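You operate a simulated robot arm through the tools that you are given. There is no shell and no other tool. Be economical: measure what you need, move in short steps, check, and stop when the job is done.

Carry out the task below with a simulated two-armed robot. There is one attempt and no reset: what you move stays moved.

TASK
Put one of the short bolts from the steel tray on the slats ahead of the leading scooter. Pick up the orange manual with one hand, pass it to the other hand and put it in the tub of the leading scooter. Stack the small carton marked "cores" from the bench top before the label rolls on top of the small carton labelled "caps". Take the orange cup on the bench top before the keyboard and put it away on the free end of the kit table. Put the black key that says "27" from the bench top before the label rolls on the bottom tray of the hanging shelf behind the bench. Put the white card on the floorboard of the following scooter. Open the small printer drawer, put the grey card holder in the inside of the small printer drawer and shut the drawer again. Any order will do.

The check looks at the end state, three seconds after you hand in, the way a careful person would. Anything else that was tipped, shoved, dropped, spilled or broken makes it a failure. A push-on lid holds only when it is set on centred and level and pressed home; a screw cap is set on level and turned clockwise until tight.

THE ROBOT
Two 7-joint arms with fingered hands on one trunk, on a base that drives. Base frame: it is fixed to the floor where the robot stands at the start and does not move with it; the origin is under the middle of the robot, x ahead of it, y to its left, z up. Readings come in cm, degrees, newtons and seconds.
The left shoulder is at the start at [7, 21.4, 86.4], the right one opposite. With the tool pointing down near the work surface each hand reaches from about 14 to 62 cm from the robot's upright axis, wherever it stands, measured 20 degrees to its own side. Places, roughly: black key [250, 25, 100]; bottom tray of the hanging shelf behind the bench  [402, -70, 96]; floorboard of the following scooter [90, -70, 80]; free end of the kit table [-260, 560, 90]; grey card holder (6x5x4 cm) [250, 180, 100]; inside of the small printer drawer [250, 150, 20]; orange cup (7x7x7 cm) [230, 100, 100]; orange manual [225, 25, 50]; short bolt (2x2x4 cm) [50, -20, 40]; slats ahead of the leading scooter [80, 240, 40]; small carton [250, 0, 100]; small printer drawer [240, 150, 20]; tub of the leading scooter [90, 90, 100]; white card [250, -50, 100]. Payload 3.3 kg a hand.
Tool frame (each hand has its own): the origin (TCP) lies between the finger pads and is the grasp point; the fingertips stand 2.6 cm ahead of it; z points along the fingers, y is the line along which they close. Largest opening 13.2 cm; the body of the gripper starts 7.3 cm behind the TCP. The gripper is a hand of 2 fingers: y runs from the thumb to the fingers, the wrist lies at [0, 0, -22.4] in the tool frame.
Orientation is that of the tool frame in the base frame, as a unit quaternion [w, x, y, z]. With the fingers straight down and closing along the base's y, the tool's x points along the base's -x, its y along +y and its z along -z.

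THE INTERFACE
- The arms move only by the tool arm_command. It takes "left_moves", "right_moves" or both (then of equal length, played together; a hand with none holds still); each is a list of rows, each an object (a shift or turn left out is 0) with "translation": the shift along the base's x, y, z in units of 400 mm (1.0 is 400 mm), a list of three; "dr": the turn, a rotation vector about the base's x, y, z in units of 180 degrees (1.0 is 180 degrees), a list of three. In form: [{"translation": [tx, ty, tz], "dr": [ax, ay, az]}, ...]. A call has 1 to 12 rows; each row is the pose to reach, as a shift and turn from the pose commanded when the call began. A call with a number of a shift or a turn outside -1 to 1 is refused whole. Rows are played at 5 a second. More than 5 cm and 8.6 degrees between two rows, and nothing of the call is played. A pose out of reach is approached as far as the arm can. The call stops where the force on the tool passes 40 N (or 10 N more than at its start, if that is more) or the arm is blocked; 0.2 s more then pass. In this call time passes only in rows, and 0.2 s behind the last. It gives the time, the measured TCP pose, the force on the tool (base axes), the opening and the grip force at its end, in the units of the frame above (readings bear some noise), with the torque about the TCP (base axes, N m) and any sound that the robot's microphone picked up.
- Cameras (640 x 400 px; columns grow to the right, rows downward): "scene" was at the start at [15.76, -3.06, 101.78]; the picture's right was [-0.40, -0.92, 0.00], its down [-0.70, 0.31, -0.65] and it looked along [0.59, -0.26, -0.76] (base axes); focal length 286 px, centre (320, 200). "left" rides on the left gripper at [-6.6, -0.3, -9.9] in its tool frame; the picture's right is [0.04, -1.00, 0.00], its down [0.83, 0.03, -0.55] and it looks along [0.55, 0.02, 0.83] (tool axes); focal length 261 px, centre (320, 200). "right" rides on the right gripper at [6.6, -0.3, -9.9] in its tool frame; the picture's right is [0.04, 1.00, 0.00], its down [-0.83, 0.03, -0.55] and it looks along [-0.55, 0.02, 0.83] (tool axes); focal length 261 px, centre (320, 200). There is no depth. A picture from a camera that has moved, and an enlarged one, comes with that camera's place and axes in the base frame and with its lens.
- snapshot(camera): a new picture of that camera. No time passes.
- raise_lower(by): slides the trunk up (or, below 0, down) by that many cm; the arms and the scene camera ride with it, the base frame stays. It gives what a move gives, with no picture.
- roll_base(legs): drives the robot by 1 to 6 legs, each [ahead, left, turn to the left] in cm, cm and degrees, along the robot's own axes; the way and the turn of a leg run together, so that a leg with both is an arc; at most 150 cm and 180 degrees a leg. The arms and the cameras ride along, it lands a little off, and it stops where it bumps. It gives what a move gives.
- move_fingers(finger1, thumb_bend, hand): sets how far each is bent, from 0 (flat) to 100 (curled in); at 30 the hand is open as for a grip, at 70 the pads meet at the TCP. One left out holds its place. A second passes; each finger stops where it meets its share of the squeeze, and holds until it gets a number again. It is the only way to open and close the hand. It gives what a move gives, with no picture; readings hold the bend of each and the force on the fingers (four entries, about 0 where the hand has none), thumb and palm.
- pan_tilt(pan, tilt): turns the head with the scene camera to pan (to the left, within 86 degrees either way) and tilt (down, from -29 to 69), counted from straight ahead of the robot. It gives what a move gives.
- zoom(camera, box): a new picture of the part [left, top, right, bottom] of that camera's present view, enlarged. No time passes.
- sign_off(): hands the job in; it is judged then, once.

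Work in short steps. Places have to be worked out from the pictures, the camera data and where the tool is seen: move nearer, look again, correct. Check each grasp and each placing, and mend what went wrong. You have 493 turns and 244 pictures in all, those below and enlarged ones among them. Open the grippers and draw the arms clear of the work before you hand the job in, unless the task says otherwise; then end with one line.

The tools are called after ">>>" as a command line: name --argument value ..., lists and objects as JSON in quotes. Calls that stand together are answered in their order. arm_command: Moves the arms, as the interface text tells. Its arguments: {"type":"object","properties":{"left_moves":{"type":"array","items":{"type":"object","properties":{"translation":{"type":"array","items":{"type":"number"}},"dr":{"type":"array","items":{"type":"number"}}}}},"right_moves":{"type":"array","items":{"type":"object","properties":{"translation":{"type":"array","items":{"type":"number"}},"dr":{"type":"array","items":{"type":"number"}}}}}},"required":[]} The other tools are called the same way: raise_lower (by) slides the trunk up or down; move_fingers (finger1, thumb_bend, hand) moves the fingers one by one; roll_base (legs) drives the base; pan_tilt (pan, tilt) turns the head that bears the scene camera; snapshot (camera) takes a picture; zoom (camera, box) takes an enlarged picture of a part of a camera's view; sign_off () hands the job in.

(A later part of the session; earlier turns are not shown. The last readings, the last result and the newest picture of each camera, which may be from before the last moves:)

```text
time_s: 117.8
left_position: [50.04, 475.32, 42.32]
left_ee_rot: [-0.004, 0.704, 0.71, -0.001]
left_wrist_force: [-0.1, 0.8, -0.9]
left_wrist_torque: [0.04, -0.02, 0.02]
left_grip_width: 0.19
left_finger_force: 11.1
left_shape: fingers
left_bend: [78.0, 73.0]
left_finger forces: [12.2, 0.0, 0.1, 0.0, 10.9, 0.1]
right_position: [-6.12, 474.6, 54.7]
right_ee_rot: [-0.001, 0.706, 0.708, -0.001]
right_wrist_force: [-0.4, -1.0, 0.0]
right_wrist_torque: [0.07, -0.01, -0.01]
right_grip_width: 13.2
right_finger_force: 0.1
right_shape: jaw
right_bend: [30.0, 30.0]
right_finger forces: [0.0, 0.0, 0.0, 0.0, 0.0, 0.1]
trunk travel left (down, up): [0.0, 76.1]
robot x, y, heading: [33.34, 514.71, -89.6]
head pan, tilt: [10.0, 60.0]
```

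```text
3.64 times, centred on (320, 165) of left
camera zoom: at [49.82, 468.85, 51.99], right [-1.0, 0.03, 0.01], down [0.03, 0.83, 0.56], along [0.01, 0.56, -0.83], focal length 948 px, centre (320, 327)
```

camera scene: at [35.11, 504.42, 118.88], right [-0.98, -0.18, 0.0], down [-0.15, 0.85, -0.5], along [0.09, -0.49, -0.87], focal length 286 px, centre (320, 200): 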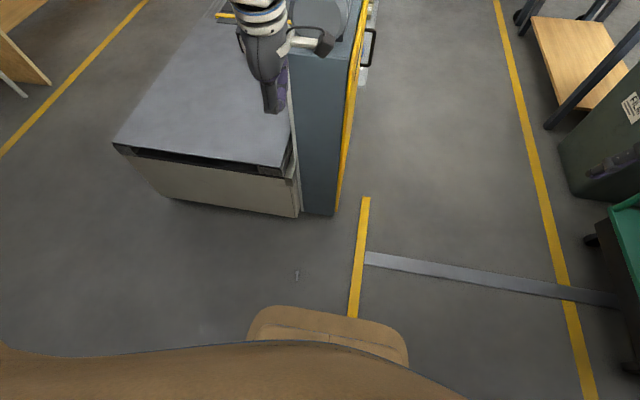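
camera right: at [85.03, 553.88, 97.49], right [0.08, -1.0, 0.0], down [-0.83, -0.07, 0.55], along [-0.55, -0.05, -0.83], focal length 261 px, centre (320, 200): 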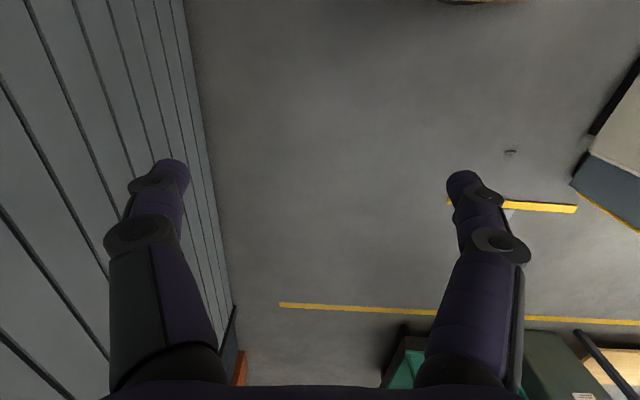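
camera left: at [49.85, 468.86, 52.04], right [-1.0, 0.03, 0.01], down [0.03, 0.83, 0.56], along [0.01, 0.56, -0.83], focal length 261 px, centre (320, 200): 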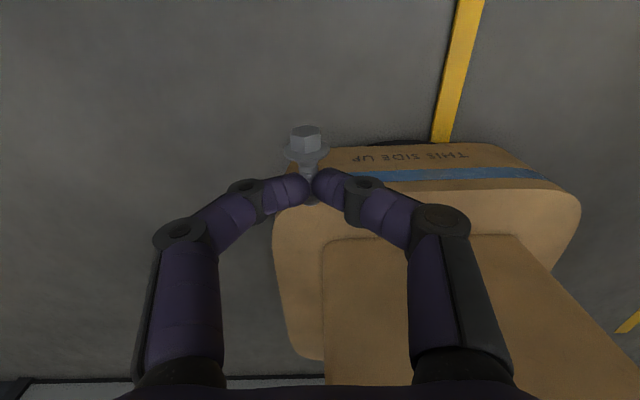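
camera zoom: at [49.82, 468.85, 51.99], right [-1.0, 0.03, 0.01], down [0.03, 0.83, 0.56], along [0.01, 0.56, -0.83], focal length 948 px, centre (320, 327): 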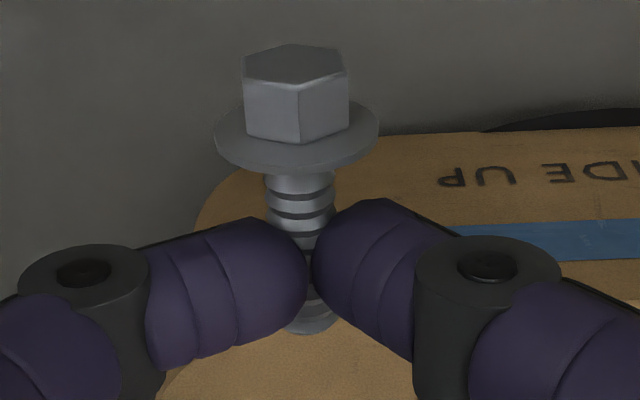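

The bolt is seated between fingertips. I raise the trunk and drive around to the bench aisle: strafe to x≈120, turn to face −x, back to x≈182.

>>> raise_lower --by 22

>>> roll_base --legs '[[0, 86, 0], [0, 0, -90], [-60, 0, 0]]'

>>> zoom --camera "left" --box '[220, 80, 420, 250]'

```text
time_s: 120.2
left_position: [49.91, 475.46, 64.51]
left_ee_rot: [-0.004, 0.705, 0.709, 0.0]
left_wrist_force: [0.1, -0.8, -0.2]
left_wrist_torque: [0.01, -0.02, -0.01]
left_grip_width: 0.19
left_finger_force: 11.4
left_shape: fingers
left_bend: [78.0, 73.0]
left_finger forces: [12.3, 0.0, 0.0, 0.0, 10.7, 0.0]
right_position: [-6.0, 474.69, 76.7]
right_ee_rot: [-0.001, 0.705, 0.71, 0.0]
right_wrist_force: [-0.2, -0.1, 0.0]
right_wrist_torque: [-0.01, -0.03, 0.0]
right_grip_width: 13.2
right_finger_force: 0.0
right_shape: jaw
right_bend: [30.0, 30.0]
right_finger forces: [0.0, 0.0, 0.1, 0.1, 0.2, 0.0]
trunk travel left (down, up): [-22.0, 54.1]
robot x, y, heading: [34.07, 514.45, -89.6]
head pan, tilt: [10.0, 60.0]
```

```text
time_s: 131.6
left_position: [139.9, 499.02, 64.49]
left_ee_rot: [-0.002, 1.0, -0.009, 0.003]
left_wrist_force: [0.0, 0.4, 0.2]
left_wrist_torque: [0.01, 0.0, -0.01]
left_grip_width: 0.18
left_finger_force: 11.0
left_shape: fingers
left_bend: [78.0, 73.0]
left_finger forces: [12.3, 0.0, 0.1, 0.0, 10.7, 0.1]
right_position: [140.48, 555.07, 76.77]
right_ee_rot: [0.0, 1.0, -0.009, 0.0]
right_wrist_force: [-0.4, -0.1, -0.3]
right_wrist_torque: [0.01, 0.0, -0.01]
right_grip_width: 13.19
right_finger_force: 0.1
right_shape: jaw
right_bend: [30.0, 30.0]
right_finger forces: [0.1, 0.1, 0.0, 0.1, 0.0, 0.0]
trunk travel left (down, up): [-22.0, 54.1]
robot x, y, heading: [179.7, 514.1, 179.0]
head pan, tilt: [10.0, 60.0]
```

```text
2.35 times, centred on (320, 165) of left
camera zoom: at [133.36, 499.3, 74.2], right [0.06, 1.0, 0.01], down [0.83, -0.05, 0.56], along [0.56, -0.03, -0.83], focal length 613 px, centre (320, 282)
```

zoom: 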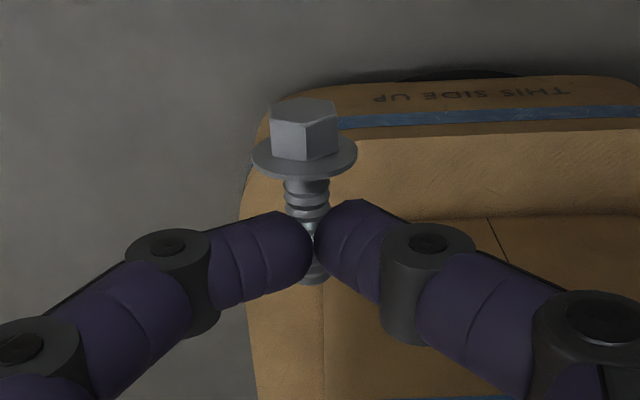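

Grip is stable. I check the aisle before strafing along it.

>>> pan_tilt --pan 80 --tilt 20

>>> snapshot --camera "scene"

```text
time_s: 133.0
left_position: [139.98, 499.01, 64.66]
left_ee_rot: [-0.003, 1.0, -0.009, 0.003]
left_wrist_force: [0.2, -0.3, -0.3]
left_wrist_torque: [0.03, 0.01, -0.02]
left_grip_width: 0.14
left_finger_force: 11.1
left_shape: fingers
left_bend: [78.0, 73.0]
left_finger forces: [12.2, 0.0, 0.0, 0.0, 10.7, 0.1]
right_position: [140.6, 555.01, 76.76]
right_ee_rot: [-0.001, 1.0, -0.011, 0.0]
right_wrist_force: [-0.5, -0.2, 0.2]
right_wrist_torque: [-0.01, 0.0, 0.0]
right_grip_width: 13.2
right_finger_force: 0.0
right_shape: jaw
right_bend: [30.0, 30.0]
right_finger forces: [0.1, 0.0, 0.0, 0.0, 0.1, 0.0]
trunk travel left (down, up): [-22.0, 54.1]
robot x, y, heading: [179.66, 514.08, 179.1]
head pan, tilt: [80.0, 20.0]
```

```text
195 pictures are left
camera scene: at [171.6, 505.22, 113.5], right [-0.98, 0.19, 0.0], down [0.07, 0.34, -0.94], along [-0.18, -0.92, -0.34], focal length 286 px, centre (320, 200)
```

scene: 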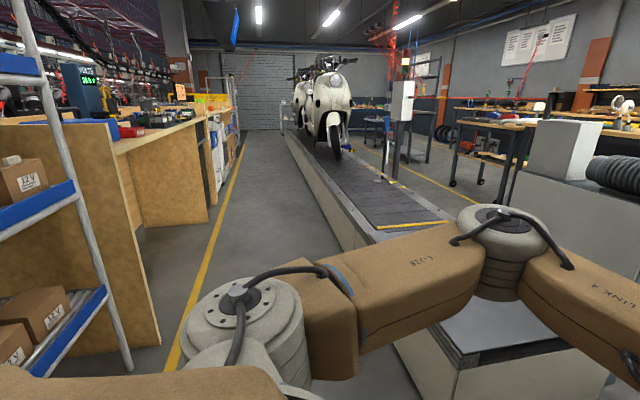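

The aisle is clear. I strafe to y≈248.

>>> roll_base --legs '[[0, 150, 0.5], [0, 116, 0.5]]'

>>> pan_tilt --pan 10 --tilt 45

>>> snapshot --camera "scene"

```text
time_s: 146.0
left_position: [139.69, 229.34, 64.46]
left_ee_rot: [-0.003, 1.0, 0.001, 0.003]
left_wrist_force: [-0.1, -0.5, 0.4]
left_wrist_torque: [-0.01, 0.04, -0.01]
left_grip_width: 0.14
left_finger_force: 11.4
left_shape: fingers
left_bend: [78.0, 73.0]
left_finger forces: [12.4, 0.1, 0.0, 0.0, 10.7, 0.0]
right_position: [139.19, 285.36, 76.76]
right_ee_rot: [0.0, 1.0, 0.001, 0.0]
right_wrist_force: [0.6, 0.4, 0.7]
right_wrist_torque: [-0.03, -0.01, 0.0]
right_grip_width: 13.16
right_finger_force: 0.1
right_shape: jaw
right_bend: [30.0, 30.0]
right_finger forces: [0.0, 0.0, 0.0, 0.0, 0.0, 0.0]
trunk travel left (down, up): [-22.0, 54.1]
robot x, y, heading: [178.89, 245.57, -179.9]
head pan, tilt: [80.0, 20.0]
```

```text
time_s: 147.4
left_position: [139.66, 229.31, 64.59]
left_ee_rot: [-0.003, 1.0, 0.0, 0.003]
left_wrist_force: [-0.4, 0.3, -0.3]
left_wrist_torque: [0.01, 0.02, 0.0]
left_grip_width: 0.17
left_finger_force: 12.2
left_shape: fingers
left_bend: [78.0, 73.0]
left_finger forces: [12.5, 0.0, 0.1, 0.0, 10.8, 0.1]
right_position: [139.1, 285.51, 76.69]
right_ee_rot: [0.0, 1.0, 0.001, 0.0]
right_wrist_force: [0.3, 0.3, 0.9]
right_wrist_torque: [0.01, 0.0, 0.01]
right_grip_width: 13.17
right_finger_force: 0.0
right_shape: jaw
right_bend: [30.0, 30.0]
right_finger forces: [0.1, 0.0, 0.1, 0.0, 0.1, 0.1]
trunk travel left (down, up): [-22.0, 54.1]
robot x, y, heading: [178.87, 245.35, -179.9]
head pan, tilt: [10.0, 45.0]
```

```text
194 pictures are left
camera scene: at [164.75, 243.94, 109.64], right [-0.18, 0.98, 0.0], down [0.7, 0.12, -0.71], along [-0.7, -0.12, -0.71], focal length 286 px, centre (320, 200)
```

scene: 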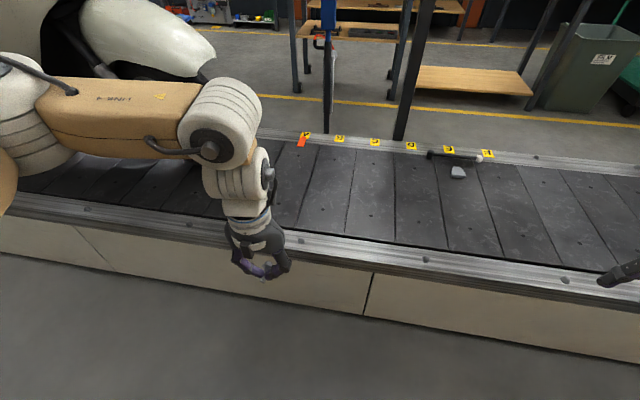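

I shift 15 cm to +y for clearance from the scooter and drive ahead 26 cm.

>>> roll_base --legs '[[0, -13, 0], [26, 0, 0]]'

>>> snapshot --camera "left"

>>> snapshot --camera "scene"

```text
time_s: 150.2
left_position: [113.75, 242.03, 64.53]
left_ee_rot: [-0.003, 1.0, 0.001, 0.003]
left_wrist_force: [-1.3, 0.4, -0.1]
left_wrist_torque: [-0.04, 0.02, -0.02]
left_grip_width: 0.17
left_finger_force: 11.6
left_shape: fingers
left_bend: [78.0, 73.0]
left_finger forces: [12.5, 0.1, 0.1, 0.2, 10.8, 0.0]
right_position: [113.18, 298.22, 76.79]
right_ee_rot: [0.0, 1.0, 0.0, 0.0]
right_wrist_force: [-0.1, -0.3, -0.6]
right_wrist_torque: [-0.02, 0.01, -0.01]
right_grip_width: 13.19
right_finger_force: 0.0
right_shape: jaw
right_bend: [30.0, 30.0]
right_finger forces: [0.1, 0.0, 0.0, 0.1, 0.0, 0.0]
trunk travel left (down, up): [-22.0, 54.1]
robot x, y, heading: [153.19, 258.08, -180.0]
head pan, tilt: [10.0, 45.0]
```

```text
193 pictures are left
camera left: at [107.13, 242.32, 74.19], right [0.04, 1.0, 0.01], down [0.83, -0.03, 0.56], along [0.56, -0.02, -0.83], focal length 261 px, centre (320, 200)
```

left: 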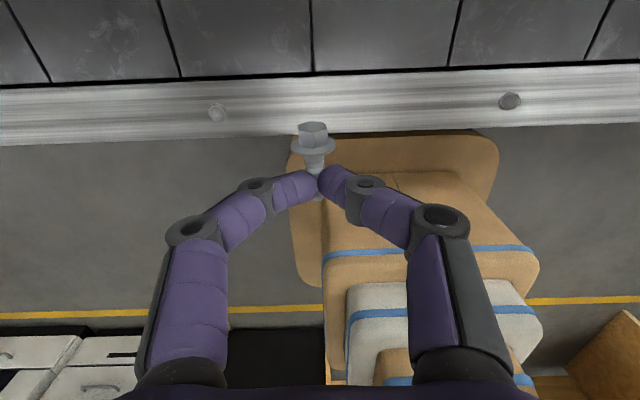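

```text
192 pictures are left
camera scene: at [138.84, 256.75, 109.64], right [-0.18, 0.98, 0.0], down [0.7, 0.12, -0.71], along [-0.7, -0.12, -0.71], focal length 286 px, centre (320, 200)
```

scene: 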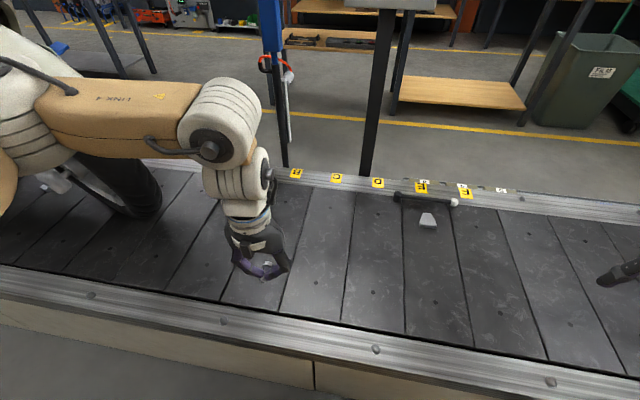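

I extend the hand over the slats to x≈97, then descend.

>>> arm_command --left_moves '[{"translation": [-0.11, 0, 0]}, {"translation": [-0.22, 0, 0]}, {"translation": [-0.33, 0, 0]}, {"translation": [-0.42, 0, 0]}, {"translation": [-0.42, 0, -0.12]}, {"translation": [-0.42, 0, -0.24]}, {"translation": [-0.42, 0, -0.36]}, {"translation": [-0.42, 0, -0.44]}]'

>>> snapshot --camera "left"

>>> snapshot --camera "scene"

```text
time_s: 152.0
left_position: [100.11, 243.88, 50.1]
left_ee_rot: [-0.003, 1.0, 0.002, 0.002]
left_wrist_force: [0.4, 0.6, 1.2]
left_wrist_torque: [0.02, -0.05, -0.02]
left_grip_width: 0.0
left_finger_force: 0.0
left_shape: fingers
left_bend: [78.0, 74.0]
left_finger forces: [0.0, 0.1, 0.1, 0.1, 0.1, 0.0]
left hand out of reach, approached as far as the arm can: row 5, 6, 7, 8
right_position: [113.13, 298.26, 76.72]
right_ee_rot: [0.0, 1.0, 0.001, 0.001]
right_wrist_force: [-0.4, -0.4, -0.2]
right_wrist_torque: [-0.01, 0.01, -0.01]
right_grip_width: 13.2
right_finger_force: 0.0
right_shape: jaw
right_bend: [30.0, 30.0]
right_finger forces: [0.0, 0.0, 0.0, 0.0, 0.0, 0.1]
trunk travel left (down, up): [-22.0, 54.1]
robot x, y, heading: [152.91, 257.98, -180.0]
head pan, tilt: [10.0, 45.0]
```

```text
191 pictures are left
camera left: at [93.47, 244.13, 59.65], right [0.04, 1.0, 0.01], down [0.83, -0.03, 0.56], along [0.56, -0.02, -0.83], focal length 261 px, centre (320, 200)
```

left: 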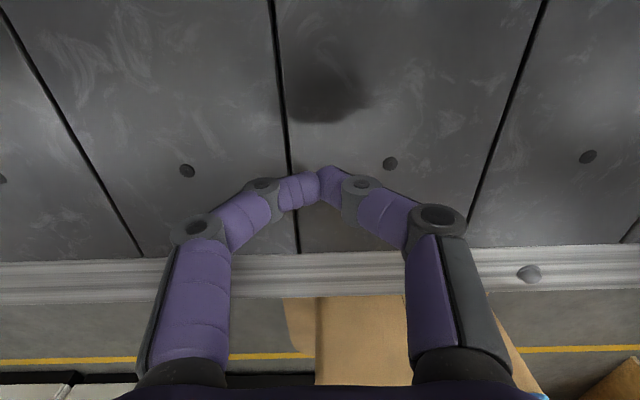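

```text
190 pictures are left
camera scene: at [138.86, 256.77, 109.65], right [-0.18, 0.98, 0.0], down [0.7, 0.12, -0.71], along [-0.7, -0.12, -0.71], focal length 286 px, centre (320, 200)
```

scene: 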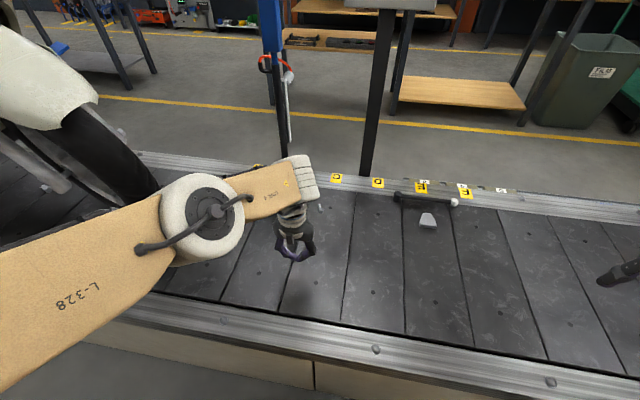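

The bolt slipped out again during the arm move, likely onto the slats; I zoom to find it.

>>> zoom --camera "scene" --box '[200, 160, 440, 310]'

>>> zoom --camera "left" --box '[0, 0, 640, 250]'

```text
2.67 times, centred on (320, 235) of scene
camera zoom: at [138.86, 256.77, 109.65], right [-0.18, 0.98, 0.0], down [0.7, 0.12, -0.71], along [-0.7, -0.12, -0.71], focal length 762 px, centre (320, 107)
```

zoom: 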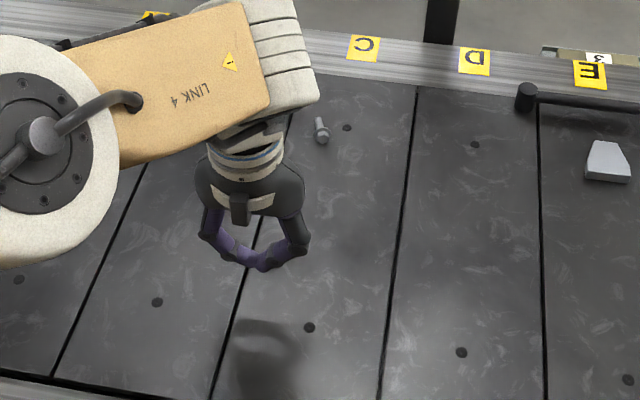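

```text
1.00 times, centred on (320, 125) of left (not enlarged: the box is as wide or as high as the picture)
camera zoom: at [93.47, 244.13, 59.65], right [0.04, 1.0, 0.01], down [0.83, -0.03, 0.56], along [0.56, -0.02, -0.83], focal length 261 px, centre (320, 275)
```

zoom: 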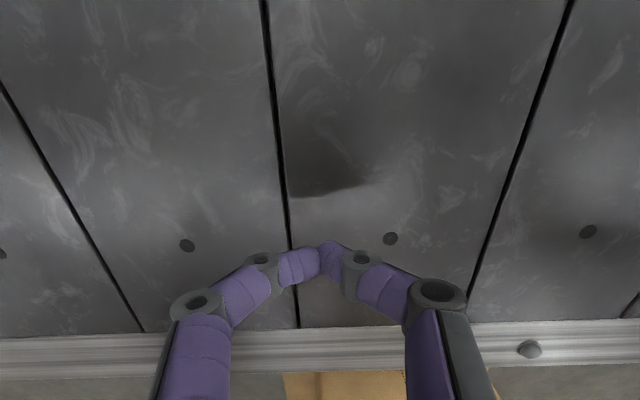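

The bolt rests on the slats at about [71,245], ahead of the scooter — the required place. I retract the arm, raise the trunk, back off and turn toward the bench.

>>> arm_command --left_moves '[{"translation": [0, 0, 0.12]}, {"translation": [0.05, -0.01, 0.22]}, {"translation": [0.15, -0.02, 0.28]}, {"translation": [0.26, -0.03, 0.32]}, {"translation": [0.36, -0.04, 0.36]}]'

>>> move_fingers --hand "left" --finger1 30 --thumb_bend 30

>>> raise_lower --by 45

>>> roll_base --legs '[[-3, -40, 0], [0, 0, 90], [0, 0, 90]]'

>>> pan_tilt --pan -20 --tilt 30

>>> snapshot --camera "scene"

```text
time_s: 153.2
left_position: [114.35, 241.97, 64.28]
left_ee_rot: [-0.003, 1.0, 0.002, 0.001]
left_wrist_force: [0.5, -0.1, -0.3]
left_wrist_torque: [-0.04, -0.01, -0.01]
left_grip_width: 0.03
left_finger_force: 0.0
left_shape: fingers
left_bend: [78.0, 74.0]
left_finger forces: [0.0, 0.1, 0.0, 0.1, 0.0, 0.0]
right_position: [113.19, 298.19, 76.74]
right_ee_rot: [0.0, 1.0, 0.001, 0.0]
right_wrist_force: [0.0, 0.8, 0.2]
right_wrist_torque: [0.01, 0.0, -0.02]
right_grip_width: 13.18
right_finger_force: 0.1
right_shape: jaw
right_bend: [30.0, 30.0]
right_finger forces: [0.0, 0.0, 0.0, 0.0, 0.0, 0.1]
trunk travel left (down, up): [-22.0, 54.1]
robot x, y, heading: [152.89, 258.41, -179.9]
head pan, tilt: [10.0, 45.0]
```

```text
time_s: 154.2
left_position: [114.33, 242.01, 64.25]
left_ee_rot: [-0.003, 1.0, 0.002, 0.002]
left_wrist_force: [0.3, 0.8, 0.0]
left_wrist_torque: [0.0, -0.01, 0.04]
left_grip_width: 13.3
left_finger_force: 0.1
left_shape: fingers
left_bend: [30.0, 30.0]
left_finger forces: [0.0, 0.0, 0.0, 0.1, 0.1, 0.0]
right_position: [113.33, 298.17, 76.71]
right_ee_rot: [0.001, 1.0, 0.002, 0.001]
right_wrist_force: [-0.1, 0.2, 0.1]
right_wrist_torque: [0.01, 0.03, 0.0]
right_grip_width: 13.17
right_finger_force: 0.0
right_shape: jaw
right_bend: [30.0, 30.0]
right_finger forces: [0.0, 0.0, 0.0, 0.0, 0.0, 0.0]
trunk travel left (down, up): [-22.0, 54.1]
robot x, y, heading: [152.85, 258.27, -180.0]
head pan, tilt: [10.0, 45.0]
```

```text
refused: 45 is not a number from -40 to 40
```

```text
time_s: 164.4
left_position: [194.45, 314.83, 64.22]
left_ee_rot: [-0.002, -0.013, 1.0, -0.003]
left_wrist_force: [0.1, -0.7, 0.3]
left_wrist_torque: [-0.01, 0.03, -0.01]
left_grip_width: 13.31
left_finger_force: 0.1
left_shape: fingers
left_bend: [30.0, 30.0]
left_finger forces: [0.0, 0.0, 0.0, 0.1, 0.0, 0.0]
right_position: [196.89, 258.61, 76.68]
right_ee_rot: [0.001, -0.014, 1.0, 0.0]
right_wrist_force: [0.4, 0.0, 0.0]
right_wrist_torque: [0.0, -0.02, 0.0]
right_grip_width: 13.18
right_finger_force: 0.1
right_shape: jaw
right_bend: [30.0, 30.0]
right_finger forces: [0.1, 0.1, 0.1, 0.1, 0.1, 0.0]
trunk travel left (down, up): [-22.0, 54.1]
robot x, y, heading: [156.11, 297.89, 1.5]
head pan, tilt: [10.0, 45.0]
```

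```text
time_s: 165.3
left_position: [194.31, 314.74, 64.2]
left_ee_rot: [-0.003, -0.013, 1.0, -0.002]
left_wrist_force: [0.2, -0.8, 0.1]
left_wrist_torque: [0.0, -0.06, 0.03]
left_grip_width: 13.31
left_finger_force: 0.0
left_shape: fingers
left_bend: [30.0, 30.0]
left_finger forces: [0.0, 0.0, 0.0, 0.0, 0.0, 0.0]
right_position: [196.9, 258.75, 76.65]
right_ee_rot: [0.0, -0.012, 1.0, -0.001]
right_wrist_force: [0.3, -0.1, 0.3]
right_wrist_torque: [0.02, -0.01, 0.0]
right_grip_width: 13.19
right_finger_force: 0.1
right_shape: jaw
right_bend: [30.0, 30.0]
right_finger forces: [0.1, 0.0, 0.0, 0.0, 0.0, 0.0]
trunk travel left (down, up): [-22.0, 54.1]
robot x, y, heading: [156.32, 297.84, 1.6]
head pan, tilt: [-20.0, 30.0]
```

```text
187 pictures are left
camera scene: at [171.12, 295.09, 111.9], right [-0.32, -0.95, 0.0], down [-0.47, 0.16, -0.87], along [0.82, -0.27, -0.5], focal length 286 px, centre (320, 200)
```

scene: 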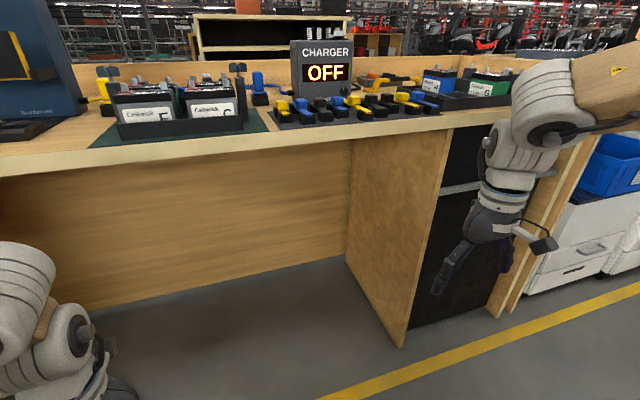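

I raise the trunk and strafe right to see the printer/drawer section.

>>> raise_lower --by 35

>>> roll_base --legs '[[0, -125, -1.5]]'

>>> pan_tilt --pan 0 --tilt 35

>>> snapshot --camera "scene"

>>> pan_tilt --pan -50 --tilt 25

>>> snapshot --camera "scene"

```text
time_s: 168.7
left_position: [194.43, 314.7, 99.18]
left_ee_rot: [-0.003, -0.015, 1.0, -0.003]
left_wrist_force: [0.1, 0.3, 0.0]
left_wrist_torque: [-0.03, 0.02, 0.01]
left_grip_width: 13.32
left_finger_force: 0.0
left_shape: fingers
left_bend: [30.0, 30.0]
left_finger forces: [0.0, 0.0, 0.1, 0.0, 0.0, 0.0]
right_position: [196.98, 258.55, 111.75]
right_ee_rot: [0.0, -0.012, 1.0, 0.001]
right_wrist_force: [-0.3, -0.1, -0.7]
right_wrist_torque: [0.02, 0.01, 0.01]
right_grip_width: 13.2
right_finger_force: 0.0
right_shape: jaw
right_bend: [30.0, 30.0]
right_finger forces: [0.0, 0.1, 0.0, 0.0, 0.0, 0.0]
trunk travel left (down, up): [-57.0, 19.1]
robot x, y, heading: [155.78, 297.9, 1.5]
head pan, tilt: [-20.0, 30.0]
```

```text
time_s: 175.1
left_position: [196.27, 187.87, 99.24]
left_ee_rot: [-0.002, 0.001, 1.0, -0.002]
left_wrist_force: [-0.9, -0.5, -1.2]
left_wrist_torque: [-0.03, 0.01, 0.01]
left_grip_width: 13.32
left_finger_force: 0.0
left_shape: fingers
left_bend: [30.0, 30.0]
left_finger forces: [0.0, 0.0, 0.0, 0.0, 0.1, 0.0]
right_position: [197.08, 131.64, 111.7]
right_ee_rot: [0.0, 0.003, 1.0, 0.0]
right_wrist_force: [-1.4, -0.6, 0.2]
right_wrist_torque: [-0.02, -0.02, 0.03]
right_grip_width: 13.19
right_finger_force: 0.1
right_shape: jaw
right_bend: [30.0, 30.0]
right_finger forces: [0.0, 0.0, 0.0, 0.0, 0.0, 0.1]
trunk travel left (down, up): [-57.0, 19.1]
robot x, y, heading: [157.62, 172.2, -0.3]
head pan, tilt: [-20.0, 30.0]
```

```text
time_s: 175.9
left_position: [196.26, 187.75, 99.19]
left_ee_rot: [-0.002, 0.001, 1.0, -0.003]
left_wrist_force: [0.2, -0.3, -0.2]
left_wrist_torque: [0.02, 0.01, -0.03]
left_grip_width: 13.3
left_finger_force: 0.1
left_shape: fingers
left_bend: [30.0, 30.0]
left_finger forces: [0.1, 0.1, 0.0, 0.0, 0.1, 0.0]
right_position: [196.99, 131.62, 111.71]
right_ee_rot: [0.0, 0.002, 1.0, 0.0]
right_wrist_force: [-0.3, -1.0, -0.4]
right_wrist_torque: [-0.01, -0.02, 0.02]
right_grip_width: 13.17
right_finger_force: 0.0
right_shape: jaw
right_bend: [30.0, 30.0]
right_finger forces: [0.1, 0.0, 0.0, 0.0, 0.1, 0.1]
trunk travel left (down, up): [-57.0, 19.1]
robot x, y, heading: [157.45, 171.48, -0.2]
head pan, tilt: [0.0, 35.0]
```

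```text
186 pictures are left
camera scene: at [167.62, 172.0, 146.44], right [-0.01, -1.0, 0.0], down [-0.57, 0.0, -0.82], along [0.82, 0.0, -0.57], focal length 286 px, centre (320, 200)
```

scene: 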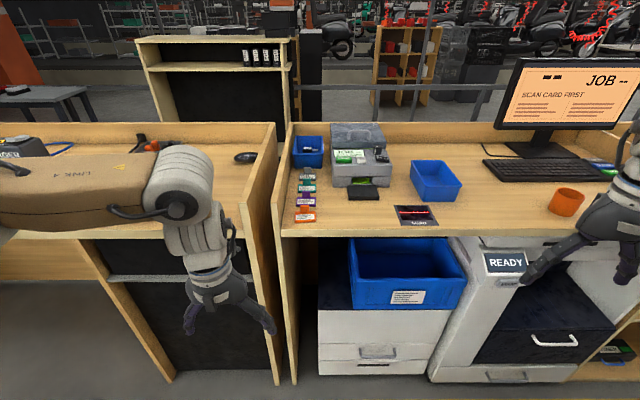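

```text
time_s: 177.1
left_position: [196.2, 187.88, 99.21]
left_ee_rot: [-0.003, 0.001, 1.0, -0.003]
left_wrist_force: [-0.2, 0.8, 0.0]
left_wrist_torque: [0.01, -0.02, 0.01]
left_grip_width: 13.3
left_finger_force: 0.0
left_shape: fingers
left_bend: [30.0, 30.0]
left_finger forces: [0.0, 0.0, 0.0, 0.1, 0.0, 0.0]
right_position: [197.07, 131.71, 111.71]
right_ee_rot: [0.0, 0.003, 1.0, 0.0]
right_wrist_force: [0.7, 0.5, 0.3]
right_wrist_torque: [0.01, -0.01, -0.01]
right_grip_width: 13.19
right_finger_force: 0.0
right_shape: jaw
right_bend: [30.0, 30.0]
right_finger forces: [0.0, 0.0, 0.0, 0.0, 0.1, 0.0]
trunk travel left (down, up): [-57.0, 19.1]
robot x, y, heading: [157.33, 172.28, -0.6]
head pan, tilt: [-50.0, 25.0]
```

```text
185 pictures are left
camera scene: at [164.71, 164.97, 148.02], right [-0.77, -0.64, 0.0], down [-0.27, 0.33, -0.91], along [0.58, -0.7, -0.42], focal length 286 px, centre (320, 200)
```

scene: 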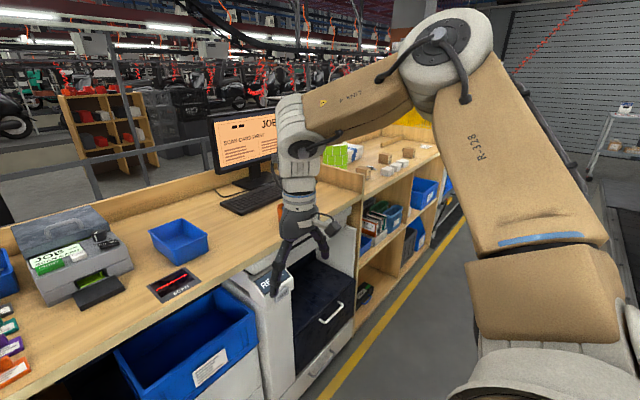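

I look closer at the card holder column and the drawer unit.

>>> pan_tilt --pan 0 --tilt 40

>>> zoom --camera "scene" --box '[270, 70, 430, 170]'

>>> zoom --camera "scene" --box '[290, 200, 610, 400]'

```text
time_s: 178.3
left_position: [196.32, 187.87, 99.38]
left_ee_rot: [-0.002, 0.002, 1.0, -0.003]
left_wrist_force: [0.0, -0.1, 0.9]
left_wrist_torque: [-0.02, -0.03, 0.0]
left_grip_width: 13.32
left_finger_force: 0.1
left_shape: fingers
left_bend: [30.0, 30.0]
left_finger forces: [0.0, 0.0, 0.1, 0.0, 0.1, 0.1]
right_position: [197.0, 131.59, 111.75]
right_ee_rot: [0.0, 0.003, 1.0, 0.0]
right_wrist_force: [0.3, -0.3, 0.1]
right_wrist_torque: [0.0, -0.01, 0.01]
right_grip_width: 13.2
right_finger_force: 0.0
right_shape: jaw
right_bend: [30.0, 30.0]
right_finger forces: [0.0, 0.0, 0.0, 0.0, 0.1, 0.1]
trunk travel left (down, up): [-57.0, 19.1]
robot x, y, heading: [157.66, 171.9, -0.4]
head pan, tilt: [0.0, 40.0]
```

```text
4.00 times, centred on (350, 120) of scene
camera zoom: at [167.32, 172.0, 145.69], right [-0.01, -1.0, 0.0], down [-0.64, 0.0, -0.77], along [0.77, 0.0, -0.64], focal length 1142 px, centre (200, 520)
```

zoom: 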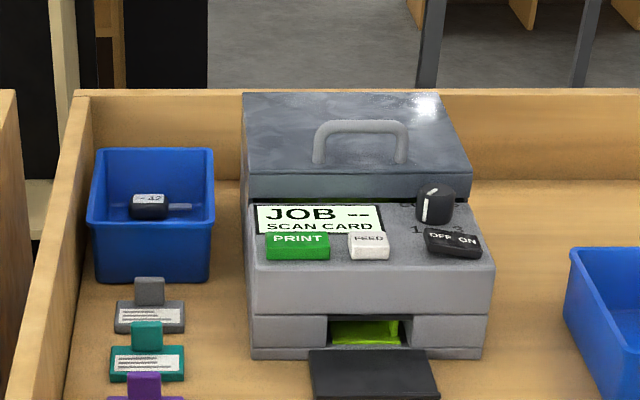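

```text
2.00 times, centred on (450, 300) of scene
camera zoom: at [167.32, 172.0, 145.69], right [-0.01, -1.0, 0.0], down [-0.64, 0.0, -0.77], along [0.77, 0.0, -0.64], focal length 571 px, centre (60, 0)
```

zoom: 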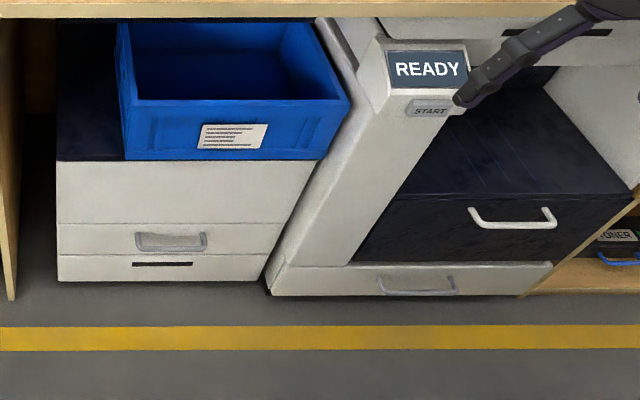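

The grey holder with an upright tab is near [253,176,~100]; the small drawer's handle is near [232,147,20]. I raise the trunk and approach the bench to pick up the holder with the left hand.

>>> raise_lower --by 15

>>> roll_base --legs '[[34, -12, 0.4]]'

>>> snapshot --camera "left"

>>> snapshot --camera "scene"

```text
time_s: 180.0
left_position: [196.3, 187.83, 114.22]
left_ee_rot: [-0.003, 0.003, 1.0, -0.003]
left_wrist_force: [0.6, 0.6, 0.4]
left_wrist_torque: [-0.03, 0.02, -0.03]
left_grip_width: 13.29
left_finger_force: 0.0
left_shape: fingers
left_bend: [30.0, 30.0]
left_finger forces: [0.0, 0.1, 0.0, 0.0, 0.0, 0.0]
right_position: [197.06, 131.66, 126.64]
right_ee_rot: [-0.001, 0.002, 1.0, 0.0]
right_wrist_force: [-0.4, 0.0, -0.2]
right_wrist_torque: [0.02, 0.0, 0.0]
right_grip_width: 13.19
right_finger_force: 0.0
right_shape: jaw
right_bend: [30.0, 30.0]
right_finger forces: [0.0, 0.1, 0.0, 0.0, 0.0, 0.1]
trunk travel left (down, up): [-72.0, 4.1]
robot x, y, heading: [157.6, 171.8, -0.1]
head pan, tilt: [0.0, 40.0]
```

```text
time_s: 182.3
left_position: [230.12, 175.93, 114.3]
left_ee_rot: [-0.003, 0.0, 1.0, -0.003]
left_wrist_force: [0.1, -0.2, 0.7]
left_wrist_torque: [-0.03, -0.02, -0.03]
left_grip_width: 13.31
left_finger_force: 0.1
left_shape: fingers
left_bend: [30.0, 30.0]
left_finger forces: [0.1, 0.0, 0.0, 0.0, 0.0, 0.1]
right_position: [231.2, 119.78, 126.59]
right_ee_rot: [0.0, 0.002, 1.0, 0.0]
right_wrist_force: [0.0, 0.6, 0.0]
right_wrist_torque: [-0.01, 0.03, -0.02]
right_grip_width: 13.19
right_finger_force: 0.1
right_shape: jaw
right_bend: [30.0, 30.0]
right_finger forces: [0.0, 0.1, 0.1, 0.1, 0.1, 0.1]
trunk travel left (down, up): [-72.0, 4.1]
robot x, y, heading: [191.5, 159.9, -0.2]
head pan, tilt: [0.0, 40.0]
```

```text
182 pictures are left
camera left: at [236.74, 175.74, 123.91], right [-0.04, -1.0, 0.01], down [-0.83, 0.04, 0.56], along [-0.56, 0.02, -0.83], focal length 261 px, centre (320, 200)
```

left: 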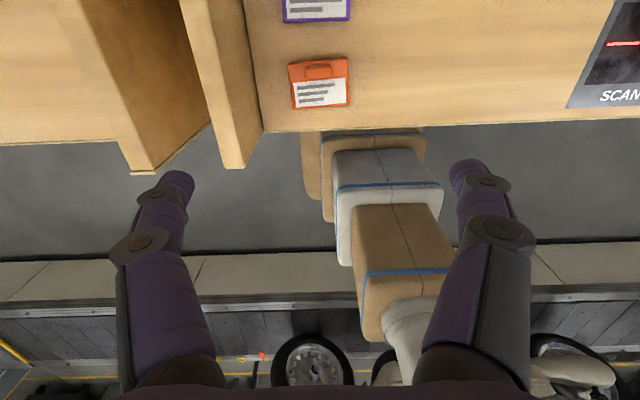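

```text
181 pictures are left
camera scene: at [201.04, 160.01, 160.69], right [0.0, -1.0, 0.0], down [-0.64, 0.0, -0.77], along [0.77, 0.0, -0.64], focal length 286 px, centre (320, 200)
```

scene: 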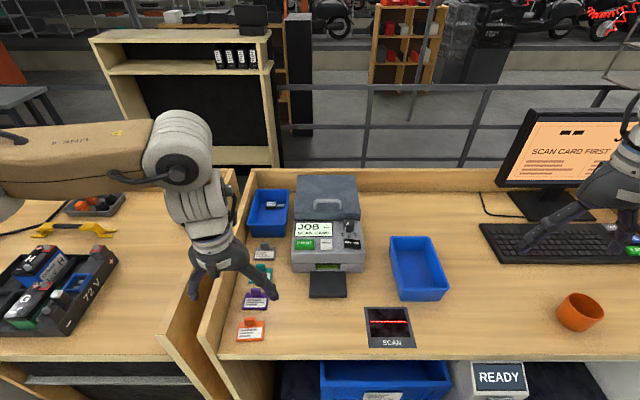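

Holder at ≈[252,175.8]; bench z≈98. I narrow the left fingers, move above the holder with a 25° forward pitch for reach.

>>> move_fingers --hand "left" --finger1 50 --thumb_bend 50

>>> arm_command --left_moves '[{"translation": [0.11, 0, 0.0], "dr": [0, -0.03, 0]}, {"translation": [0.22, 0, 0], "dr": [0, -0.06, 0]}, {"translation": [0.33, 0, 0], "dr": [0, -0.09, 0]}, {"translation": [0.44, 0, 0], "dr": [0, -0.12, 0]}, {"translation": [0.535, 0, 0], "dr": [0, -0.139, 0]}]'

>>> snapshot --camera "left"

>>> snapshot --camera "scene"

```text
time_s: 183.3
left_position: [230.04, 175.86, 114.23]
left_ee_rot: [-0.003, 0.0, 1.0, -0.002]
left_wrist_force: [0.4, -0.4, -0.2]
left_wrist_torque: [0.01, -0.01, 0.0]
left_grip_width: 6.68
left_finger_force: 0.1
left_shape: fingers
left_bend: [50.0, 50.0]
left_finger forces: [0.0, 0.1, 0.1, 0.1, 0.1, 0.0]
right_position: [231.08, 119.6, 126.75]
right_ee_rot: [0.0, 0.001, 1.0, 0.0]
right_wrist_force: [-0.7, 0.4, 1.0]
right_wrist_torque: [-0.01, -0.01, -0.02]
right_grip_width: 13.18
right_finger_force: 0.1
right_shape: jaw
right_bend: [30.0, 30.0]
right_finger forces: [0.0, 0.0, 0.0, 0.0, 0.0, 0.0]
trunk travel left (down, up): [-72.0, 4.1]
robot x, y, heading: [191.34, 160.03, 0.0]
head pan, tilt: [0.0, 40.0]
```

```text
time_s: 184.5
left_position: [251.77, 175.9, 114.47]
left_ee_rot: [0.215, 0.002, 0.977, -0.002]
left_wrist_force: [0.1, -0.6, -0.1]
left_wrist_torque: [0.02, 0.01, -0.01]
left_grip_width: 6.67
left_finger_force: 0.1
left_shape: fingers
left_bend: [50.0, 50.0]
left_finger forces: [0.0, 0.1, 0.0, 0.0, 0.0, 0.0]
right_position: [231.1, 119.65, 126.6]
right_ee_rot: [0.0, 0.0, 1.0, 0.001]
right_wrist_force: [0.1, 0.4, -0.1]
right_wrist_torque: [-0.01, 0.02, 0.02]
right_grip_width: 13.17
right_finger_force: 0.1
right_shape: jaw
right_bend: [30.0, 30.0]
right_finger forces: [0.1, 0.0, 0.0, 0.0, 0.0, 0.0]
trunk travel left (down, up): [-72.0, 4.1]
robot x, y, heading: [191.39, 160.27, 0.1]
head pan, tilt: [0.0, 40.0]
```

```text
180 pictures are left
camera left: at [253.52, 175.64, 125.91], right [-0.04, -1.0, -0.01], down [-0.99, 0.04, 0.15], along [-0.15, 0.02, -0.99], focal length 261 px, centre (320, 200)
```

left: 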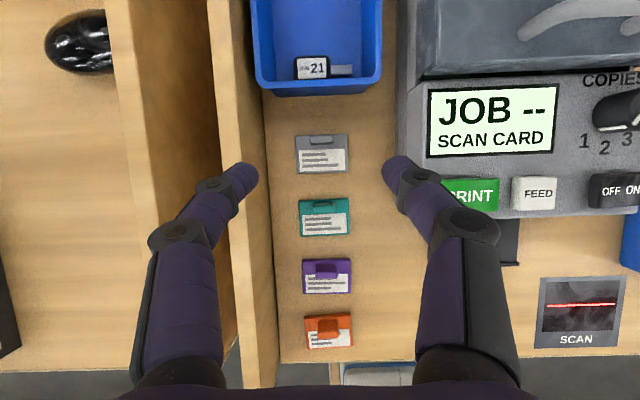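

```text
179 pictures are left
camera scene: at [201.04, 159.94, 160.68], right [0.0, -1.0, 0.0], down [-0.64, 0.0, -0.77], along [0.77, 0.0, -0.64], focal length 286 px, centre (320, 200)
```

scene: 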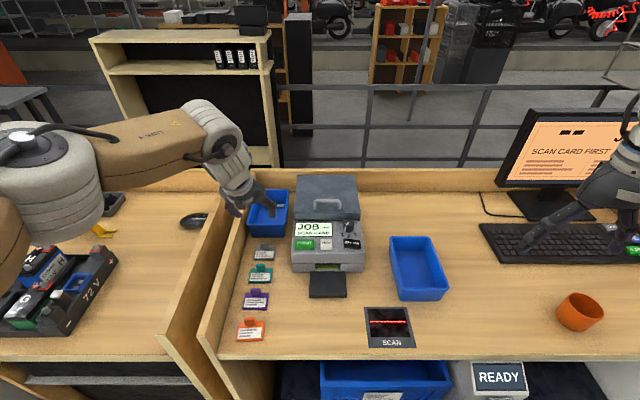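

Tab at about [255,176,~101]. I descend to TCP [254,176,102.3].

>>> arm_command --left_moves '[{"translation": [0.03, 0.002, -0.1]}, {"translation": [0.05, 0.002, -0.2]}, {"translation": [0.057, 0.002, -0.3]}]'

>>> snapshot --camera "left"

```text
time_s: 185.3
left_position: [252.38, 175.91, 102.82]
left_ee_rot: [0.213, 0.0, 0.977, -0.004]
left_wrist_force: [-0.1, 1.0, 0.5]
left_wrist_torque: [-0.04, 0.04, -0.02]
left_grip_width: 6.68
left_finger_force: 0.1
left_shape: fingers
left_bend: [50.0, 50.0]
left_finger forces: [0.0, 0.0, 0.0, 0.0, 0.0, 0.1]
left hand out of reach, approached as far as the arm can: row 3
right_position: [231.02, 119.85, 126.79]
right_ee_rot: [0.0, 0.001, 1.0, 0.0]
right_wrist_force: [0.2, -0.1, 0.2]
right_wrist_torque: [0.01, 0.01, 0.04]
right_grip_width: 13.2
right_finger_force: 0.0
right_shape: jaw
right_bend: [30.0, 30.0]
right_finger forces: [0.1, 0.0, 0.1, 0.0, 0.0, 0.1]
trunk travel left (down, up): [-72.0, 4.1]
robot x, y, heading: [191.13, 160.25, 0.2]
head pan, tilt: [0.0, 40.0]
```

```text
178 pictures are left
camera left: at [254.14, 175.63, 114.36], right [-0.04, -1.0, -0.01], down [-0.99, 0.04, 0.15], along [-0.15, 0.01, -0.99], focal length 261 px, centre (320, 200)
```

left: 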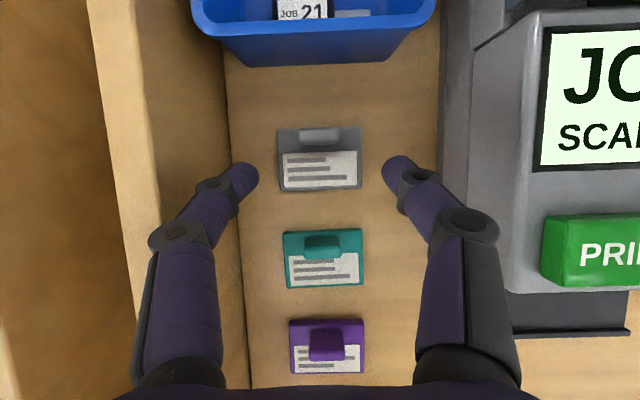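

About 2 cm short in x; I nudge the base forward 2.2 cm.

>>> roll_base --legs '[[2.2, 0, 0]]'

>>> snapshot --camera "left"

```text
time_s: 186.1
left_position: [254.49, 175.7, 102.79]
left_ee_rot: [0.215, 0.001, 0.977, -0.003]
left_wrist_force: [-0.6, -0.1, 0.0]
left_wrist_torque: [-0.02, 0.0, 0.06]
left_grip_width: 6.68
left_finger_force: 0.0
left_shape: fingers
left_bend: [50.0, 50.0]
left_finger forces: [0.0, 0.0, 0.0, 0.0, 0.0, 0.0]
right_position: [233.13, 119.79, 126.76]
right_ee_rot: [0.0, 0.002, 1.0, 0.0]
right_wrist_force: [-0.4, 0.8, 0.4]
right_wrist_torque: [0.01, -0.03, 0.03]
right_grip_width: 13.16
right_finger_force: 0.1
right_shape: jaw
right_bend: [30.0, 30.0]
right_finger forces: [0.0, 0.0, 0.0, 0.0, 0.0, 0.0]
trunk travel left (down, up): [-72.0, 4.1]
robot x, y, heading: [193.77, 159.89, -0.2]
head pan, tilt: [0.0, 40.0]
```

```text
177 pictures are left
camera left: at [256.25, 175.54, 114.37], right [-0.04, -1.0, -0.01], down [-0.99, 0.04, 0.15], along [-0.15, 0.02, -0.99], focal length 261 px, centre (320, 200)
```

left: 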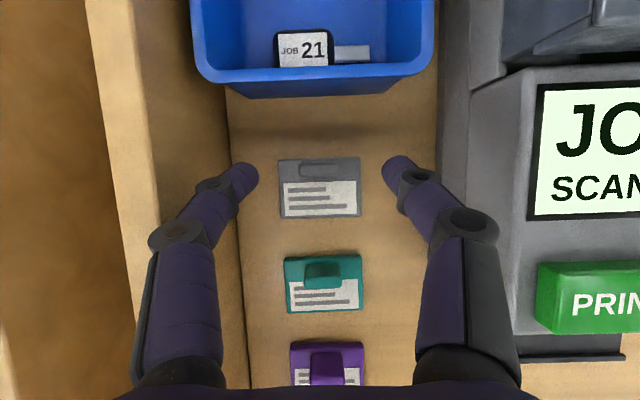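

The tab lines up with the fingertips. I lower 0.7 cm and close on it.

>>> arm_command --left_moves '[{"translation": [0, 0, -0.018]}]'

>>> move_fingers --hand "left" --finger1 70 --thumb_bend 70

>>> snapshot --camera "left"

```text
time_s: 186.5
left_position: [253.88, 175.63, 102.23]
left_ee_rot: [0.215, 0.001, 0.977, -0.004]
left_wrist_force: [-0.1, -0.1, 0.0]
left_wrist_torque: [0.02, 0.0, -0.05]
left_grip_width: 6.68
left_finger_force: 0.1
left_shape: fingers
left_bend: [50.0, 50.0]
left_finger forces: [0.0, 0.0, 0.1, 0.0, 0.0, 0.1]
left hand out of reach, approached as far as the arm can: row 1
right_position: [233.06, 119.75, 126.84]
right_ee_rot: [0.001, 0.001, 1.0, 0.0]
right_wrist_force: [0.3, 0.9, 0.2]
right_wrist_torque: [0.02, -0.02, -0.01]
right_grip_width: 13.19
right_finger_force: 0.0
right_shape: jaw
right_bend: [30.0, 30.0]
right_finger forces: [0.1, 0.0, 0.0, 0.0, 0.0, 0.1]
trunk travel left (down, up): [-72.0, 4.1]
robot x, y, heading: [193.4, 159.92, -0.2]
head pan, tilt: [0.0, 40.0]
```

```text
time_s: 187.5
left_position: [253.99, 175.75, 102.33]
left_ee_rot: [0.215, 0.001, 0.977, -0.004]
left_wrist_force: [-0.2, -0.4, 0.0]
left_wrist_torque: [-0.01, 0.04, 0.0]
left_grip_width: 0.22
left_finger_force: 0.0
left_shape: fingers
left_bend: [70.0, 70.0]
left_finger forces: [0.0, 0.0, 0.0, 0.1, 0.0, 0.0]
right_position: [233.15, 119.64, 126.78]
right_ee_rot: [0.0, 0.001, 1.0, 0.0]
right_wrist_force: [0.3, 0.7, 1.0]
right_wrist_torque: [0.03, 0.01, -0.03]
right_grip_width: 13.19
right_finger_force: 0.1
right_shape: jaw
right_bend: [30.0, 30.0]
right_finger forces: [0.0, 0.0, 0.0, 0.0, 0.0, 0.0]
trunk travel left (down, up): [-72.0, 4.1]
robot x, y, heading: [193.66, 160.22, 0.1]
head pan, tilt: [0.0, 40.0]
```

```text
176 pictures are left
camera left: at [255.82, 175.53, 113.8], right [-0.04, -1.0, -0.01], down [-0.99, 0.04, 0.15], along [-0.15, 0.02, -0.99], focal length 261 px, centre (320, 200)
```

left: 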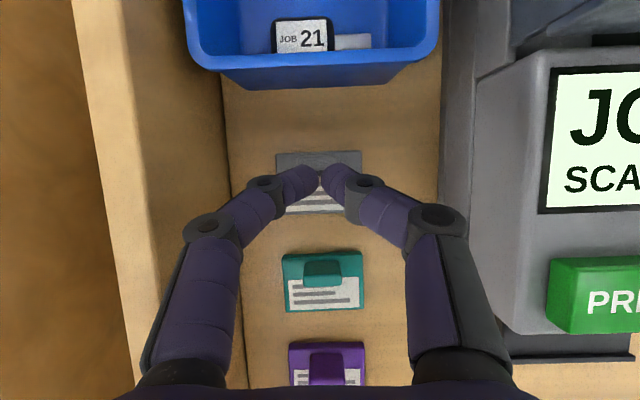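

Closed on nothing: the tips passed above the tab, so the bench is nearer z≈96. I reopen and lower the trunk 2 cm.

>>> move_fingers --hand "left" --finger1 57 --thumb_bend 57

>>> raise_lower --by -1.8

>>> roll_base --legs '[[0.5, 0, 0]]'

>>> move_fingers --hand "left" --finger1 70 --thumb_bend 70

>>> snapshot --camera "left"

```text
time_s: 188.5
left_position: [253.99, 175.84, 102.26]
left_ee_rot: [0.213, 0.001, 0.977, -0.004]
left_wrist_force: [-0.1, -0.8, 0.6]
left_wrist_torque: [0.02, -0.02, 0.0]
left_grip_width: 4.57
left_finger_force: 0.0
left_shape: fingers
left_bend: [56.0, 56.0]
left_finger forces: [0.1, 0.1, 0.0, 0.1, 0.1, 0.1]
right_position: [233.29, 119.72, 126.68]
right_ee_rot: [0.0, 0.002, 1.0, 0.0]
right_wrist_force: [0.3, 0.0, -0.3]
right_wrist_torque: [0.0, -0.01, -0.01]
right_grip_width: 13.18
right_finger_force: 0.0
right_shape: jaw
right_bend: [30.0, 30.0]
right_finger forces: [0.1, 0.1, 0.1, 0.1, 0.0, 0.0]
trunk travel left (down, up): [-72.0, 4.1]
robot x, y, heading: [193.74, 159.95, -0.2]
head pan, tilt: [0.0, 40.0]
```

```text
time_s: 189.2
left_position: [254.1, 175.67, 100.49]
left_ee_rot: [0.214, 0.001, 0.977, -0.004]
left_wrist_force: [0.8, 0.5, -1.2]
left_wrist_torque: [-0.01, 0.0, -0.02]
left_grip_width: 4.57
left_finger_force: 0.1
left_shape: fingers
left_bend: [56.0, 56.0]
left_finger forces: [0.1, 0.0, 0.1, 0.0, 0.0, 0.0]
right_position: [233.07, 119.69, 124.84]
right_ee_rot: [0.0, 0.001, 1.0, 0.0]
right_wrist_force: [-0.4, 0.3, -0.5]
right_wrist_torque: [-0.02, 0.05, -0.02]
right_grip_width: 13.18
right_finger_force: 0.0
right_shape: jaw
right_bend: [30.0, 30.0]
right_finger forces: [0.0, 0.0, 0.0, 0.0, 0.0, 0.0]
trunk travel left (down, up): [-70.2, 5.9]
robot x, y, heading: [193.5, 160.29, -0.0]
head pan, tilt: [0.0, 40.0]
```

```text
time_s: 189.9
left_position: [254.56, 175.57, 100.57]
left_ee_rot: [0.215, 0.001, 0.977, -0.003]
left_wrist_force: [-0.3, 0.2, -0.2]
left_wrist_torque: [-0.02, -0.02, -0.03]
left_grip_width: 4.56
left_finger_force: 0.1
left_shape: fingers
left_bend: [56.0, 56.0]
left_finger forces: [0.0, 0.0, 0.0, 0.0, 0.0, 0.0]
right_position: [233.56, 119.68, 124.95]
right_ee_rot: [0.0, 0.002, 1.0, 0.0]
right_wrist_force: [0.4, 0.3, 0.2]
right_wrist_torque: [0.0, 0.01, 0.01]
right_grip_width: 13.2
right_finger_force: 0.1
right_shape: jaw
right_bend: [30.0, 30.0]
right_finger forces: [0.0, 0.0, 0.0, 0.1, 0.0, 0.1]
trunk travel left (down, up): [-70.2, 5.9]
robot x, y, heading: [194.12, 160.11, -0.3]
head pan, tilt: [0.0, 40.0]
```

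```text
time_s: 190.9
left_position: [254.52, 175.63, 100.42]
left_ee_rot: [0.214, 0.001, 0.977, -0.004]
left_wrist_force: [0.5, 0.1, 1.0]
left_wrist_torque: [0.0, -0.02, 0.02]
left_grip_width: 2.28
left_finger_force: 7.3
left_shape: fingers
left_bend: [62.0, 67.0]
left_finger forces: [6.7, 0.0, 0.0, 0.0, 6.8, 0.1]
right_position: [233.81, 119.6, 124.92]
right_ee_rot: [0.0, 0.002, 1.0, 0.0]
right_wrist_force: [-0.3, 0.3, 0.3]
right_wrist_torque: [0.06, 0.02, -0.02]
right_grip_width: 13.18
right_finger_force: 0.0
right_shape: jaw
right_bend: [30.0, 30.0]
right_finger forces: [0.0, 0.0, 0.0, 0.0, 0.0, 0.1]
trunk travel left (down, up): [-70.2, 5.9]
robot x, y, heading: [194.2, 160.16, -0.2]
head pan, tilt: [0.0, 40.0]
```

```text
175 pictures are left
camera left: at [256.35, 175.52, 111.96], right [-0.04, -1.0, -0.01], down [-0.99, 0.04, 0.15], along [-0.15, 0.02, -0.99], focal length 261 px, centre (320, 200)
```

left: 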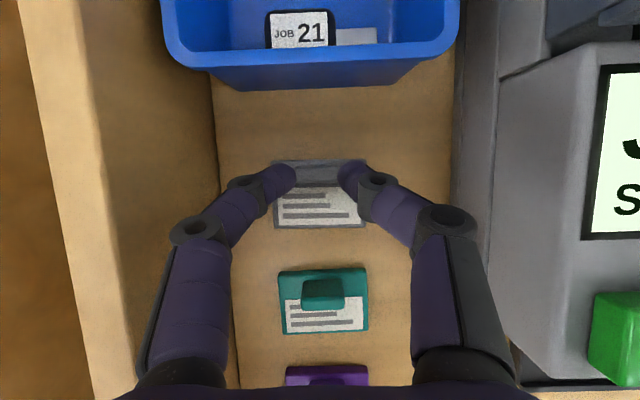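

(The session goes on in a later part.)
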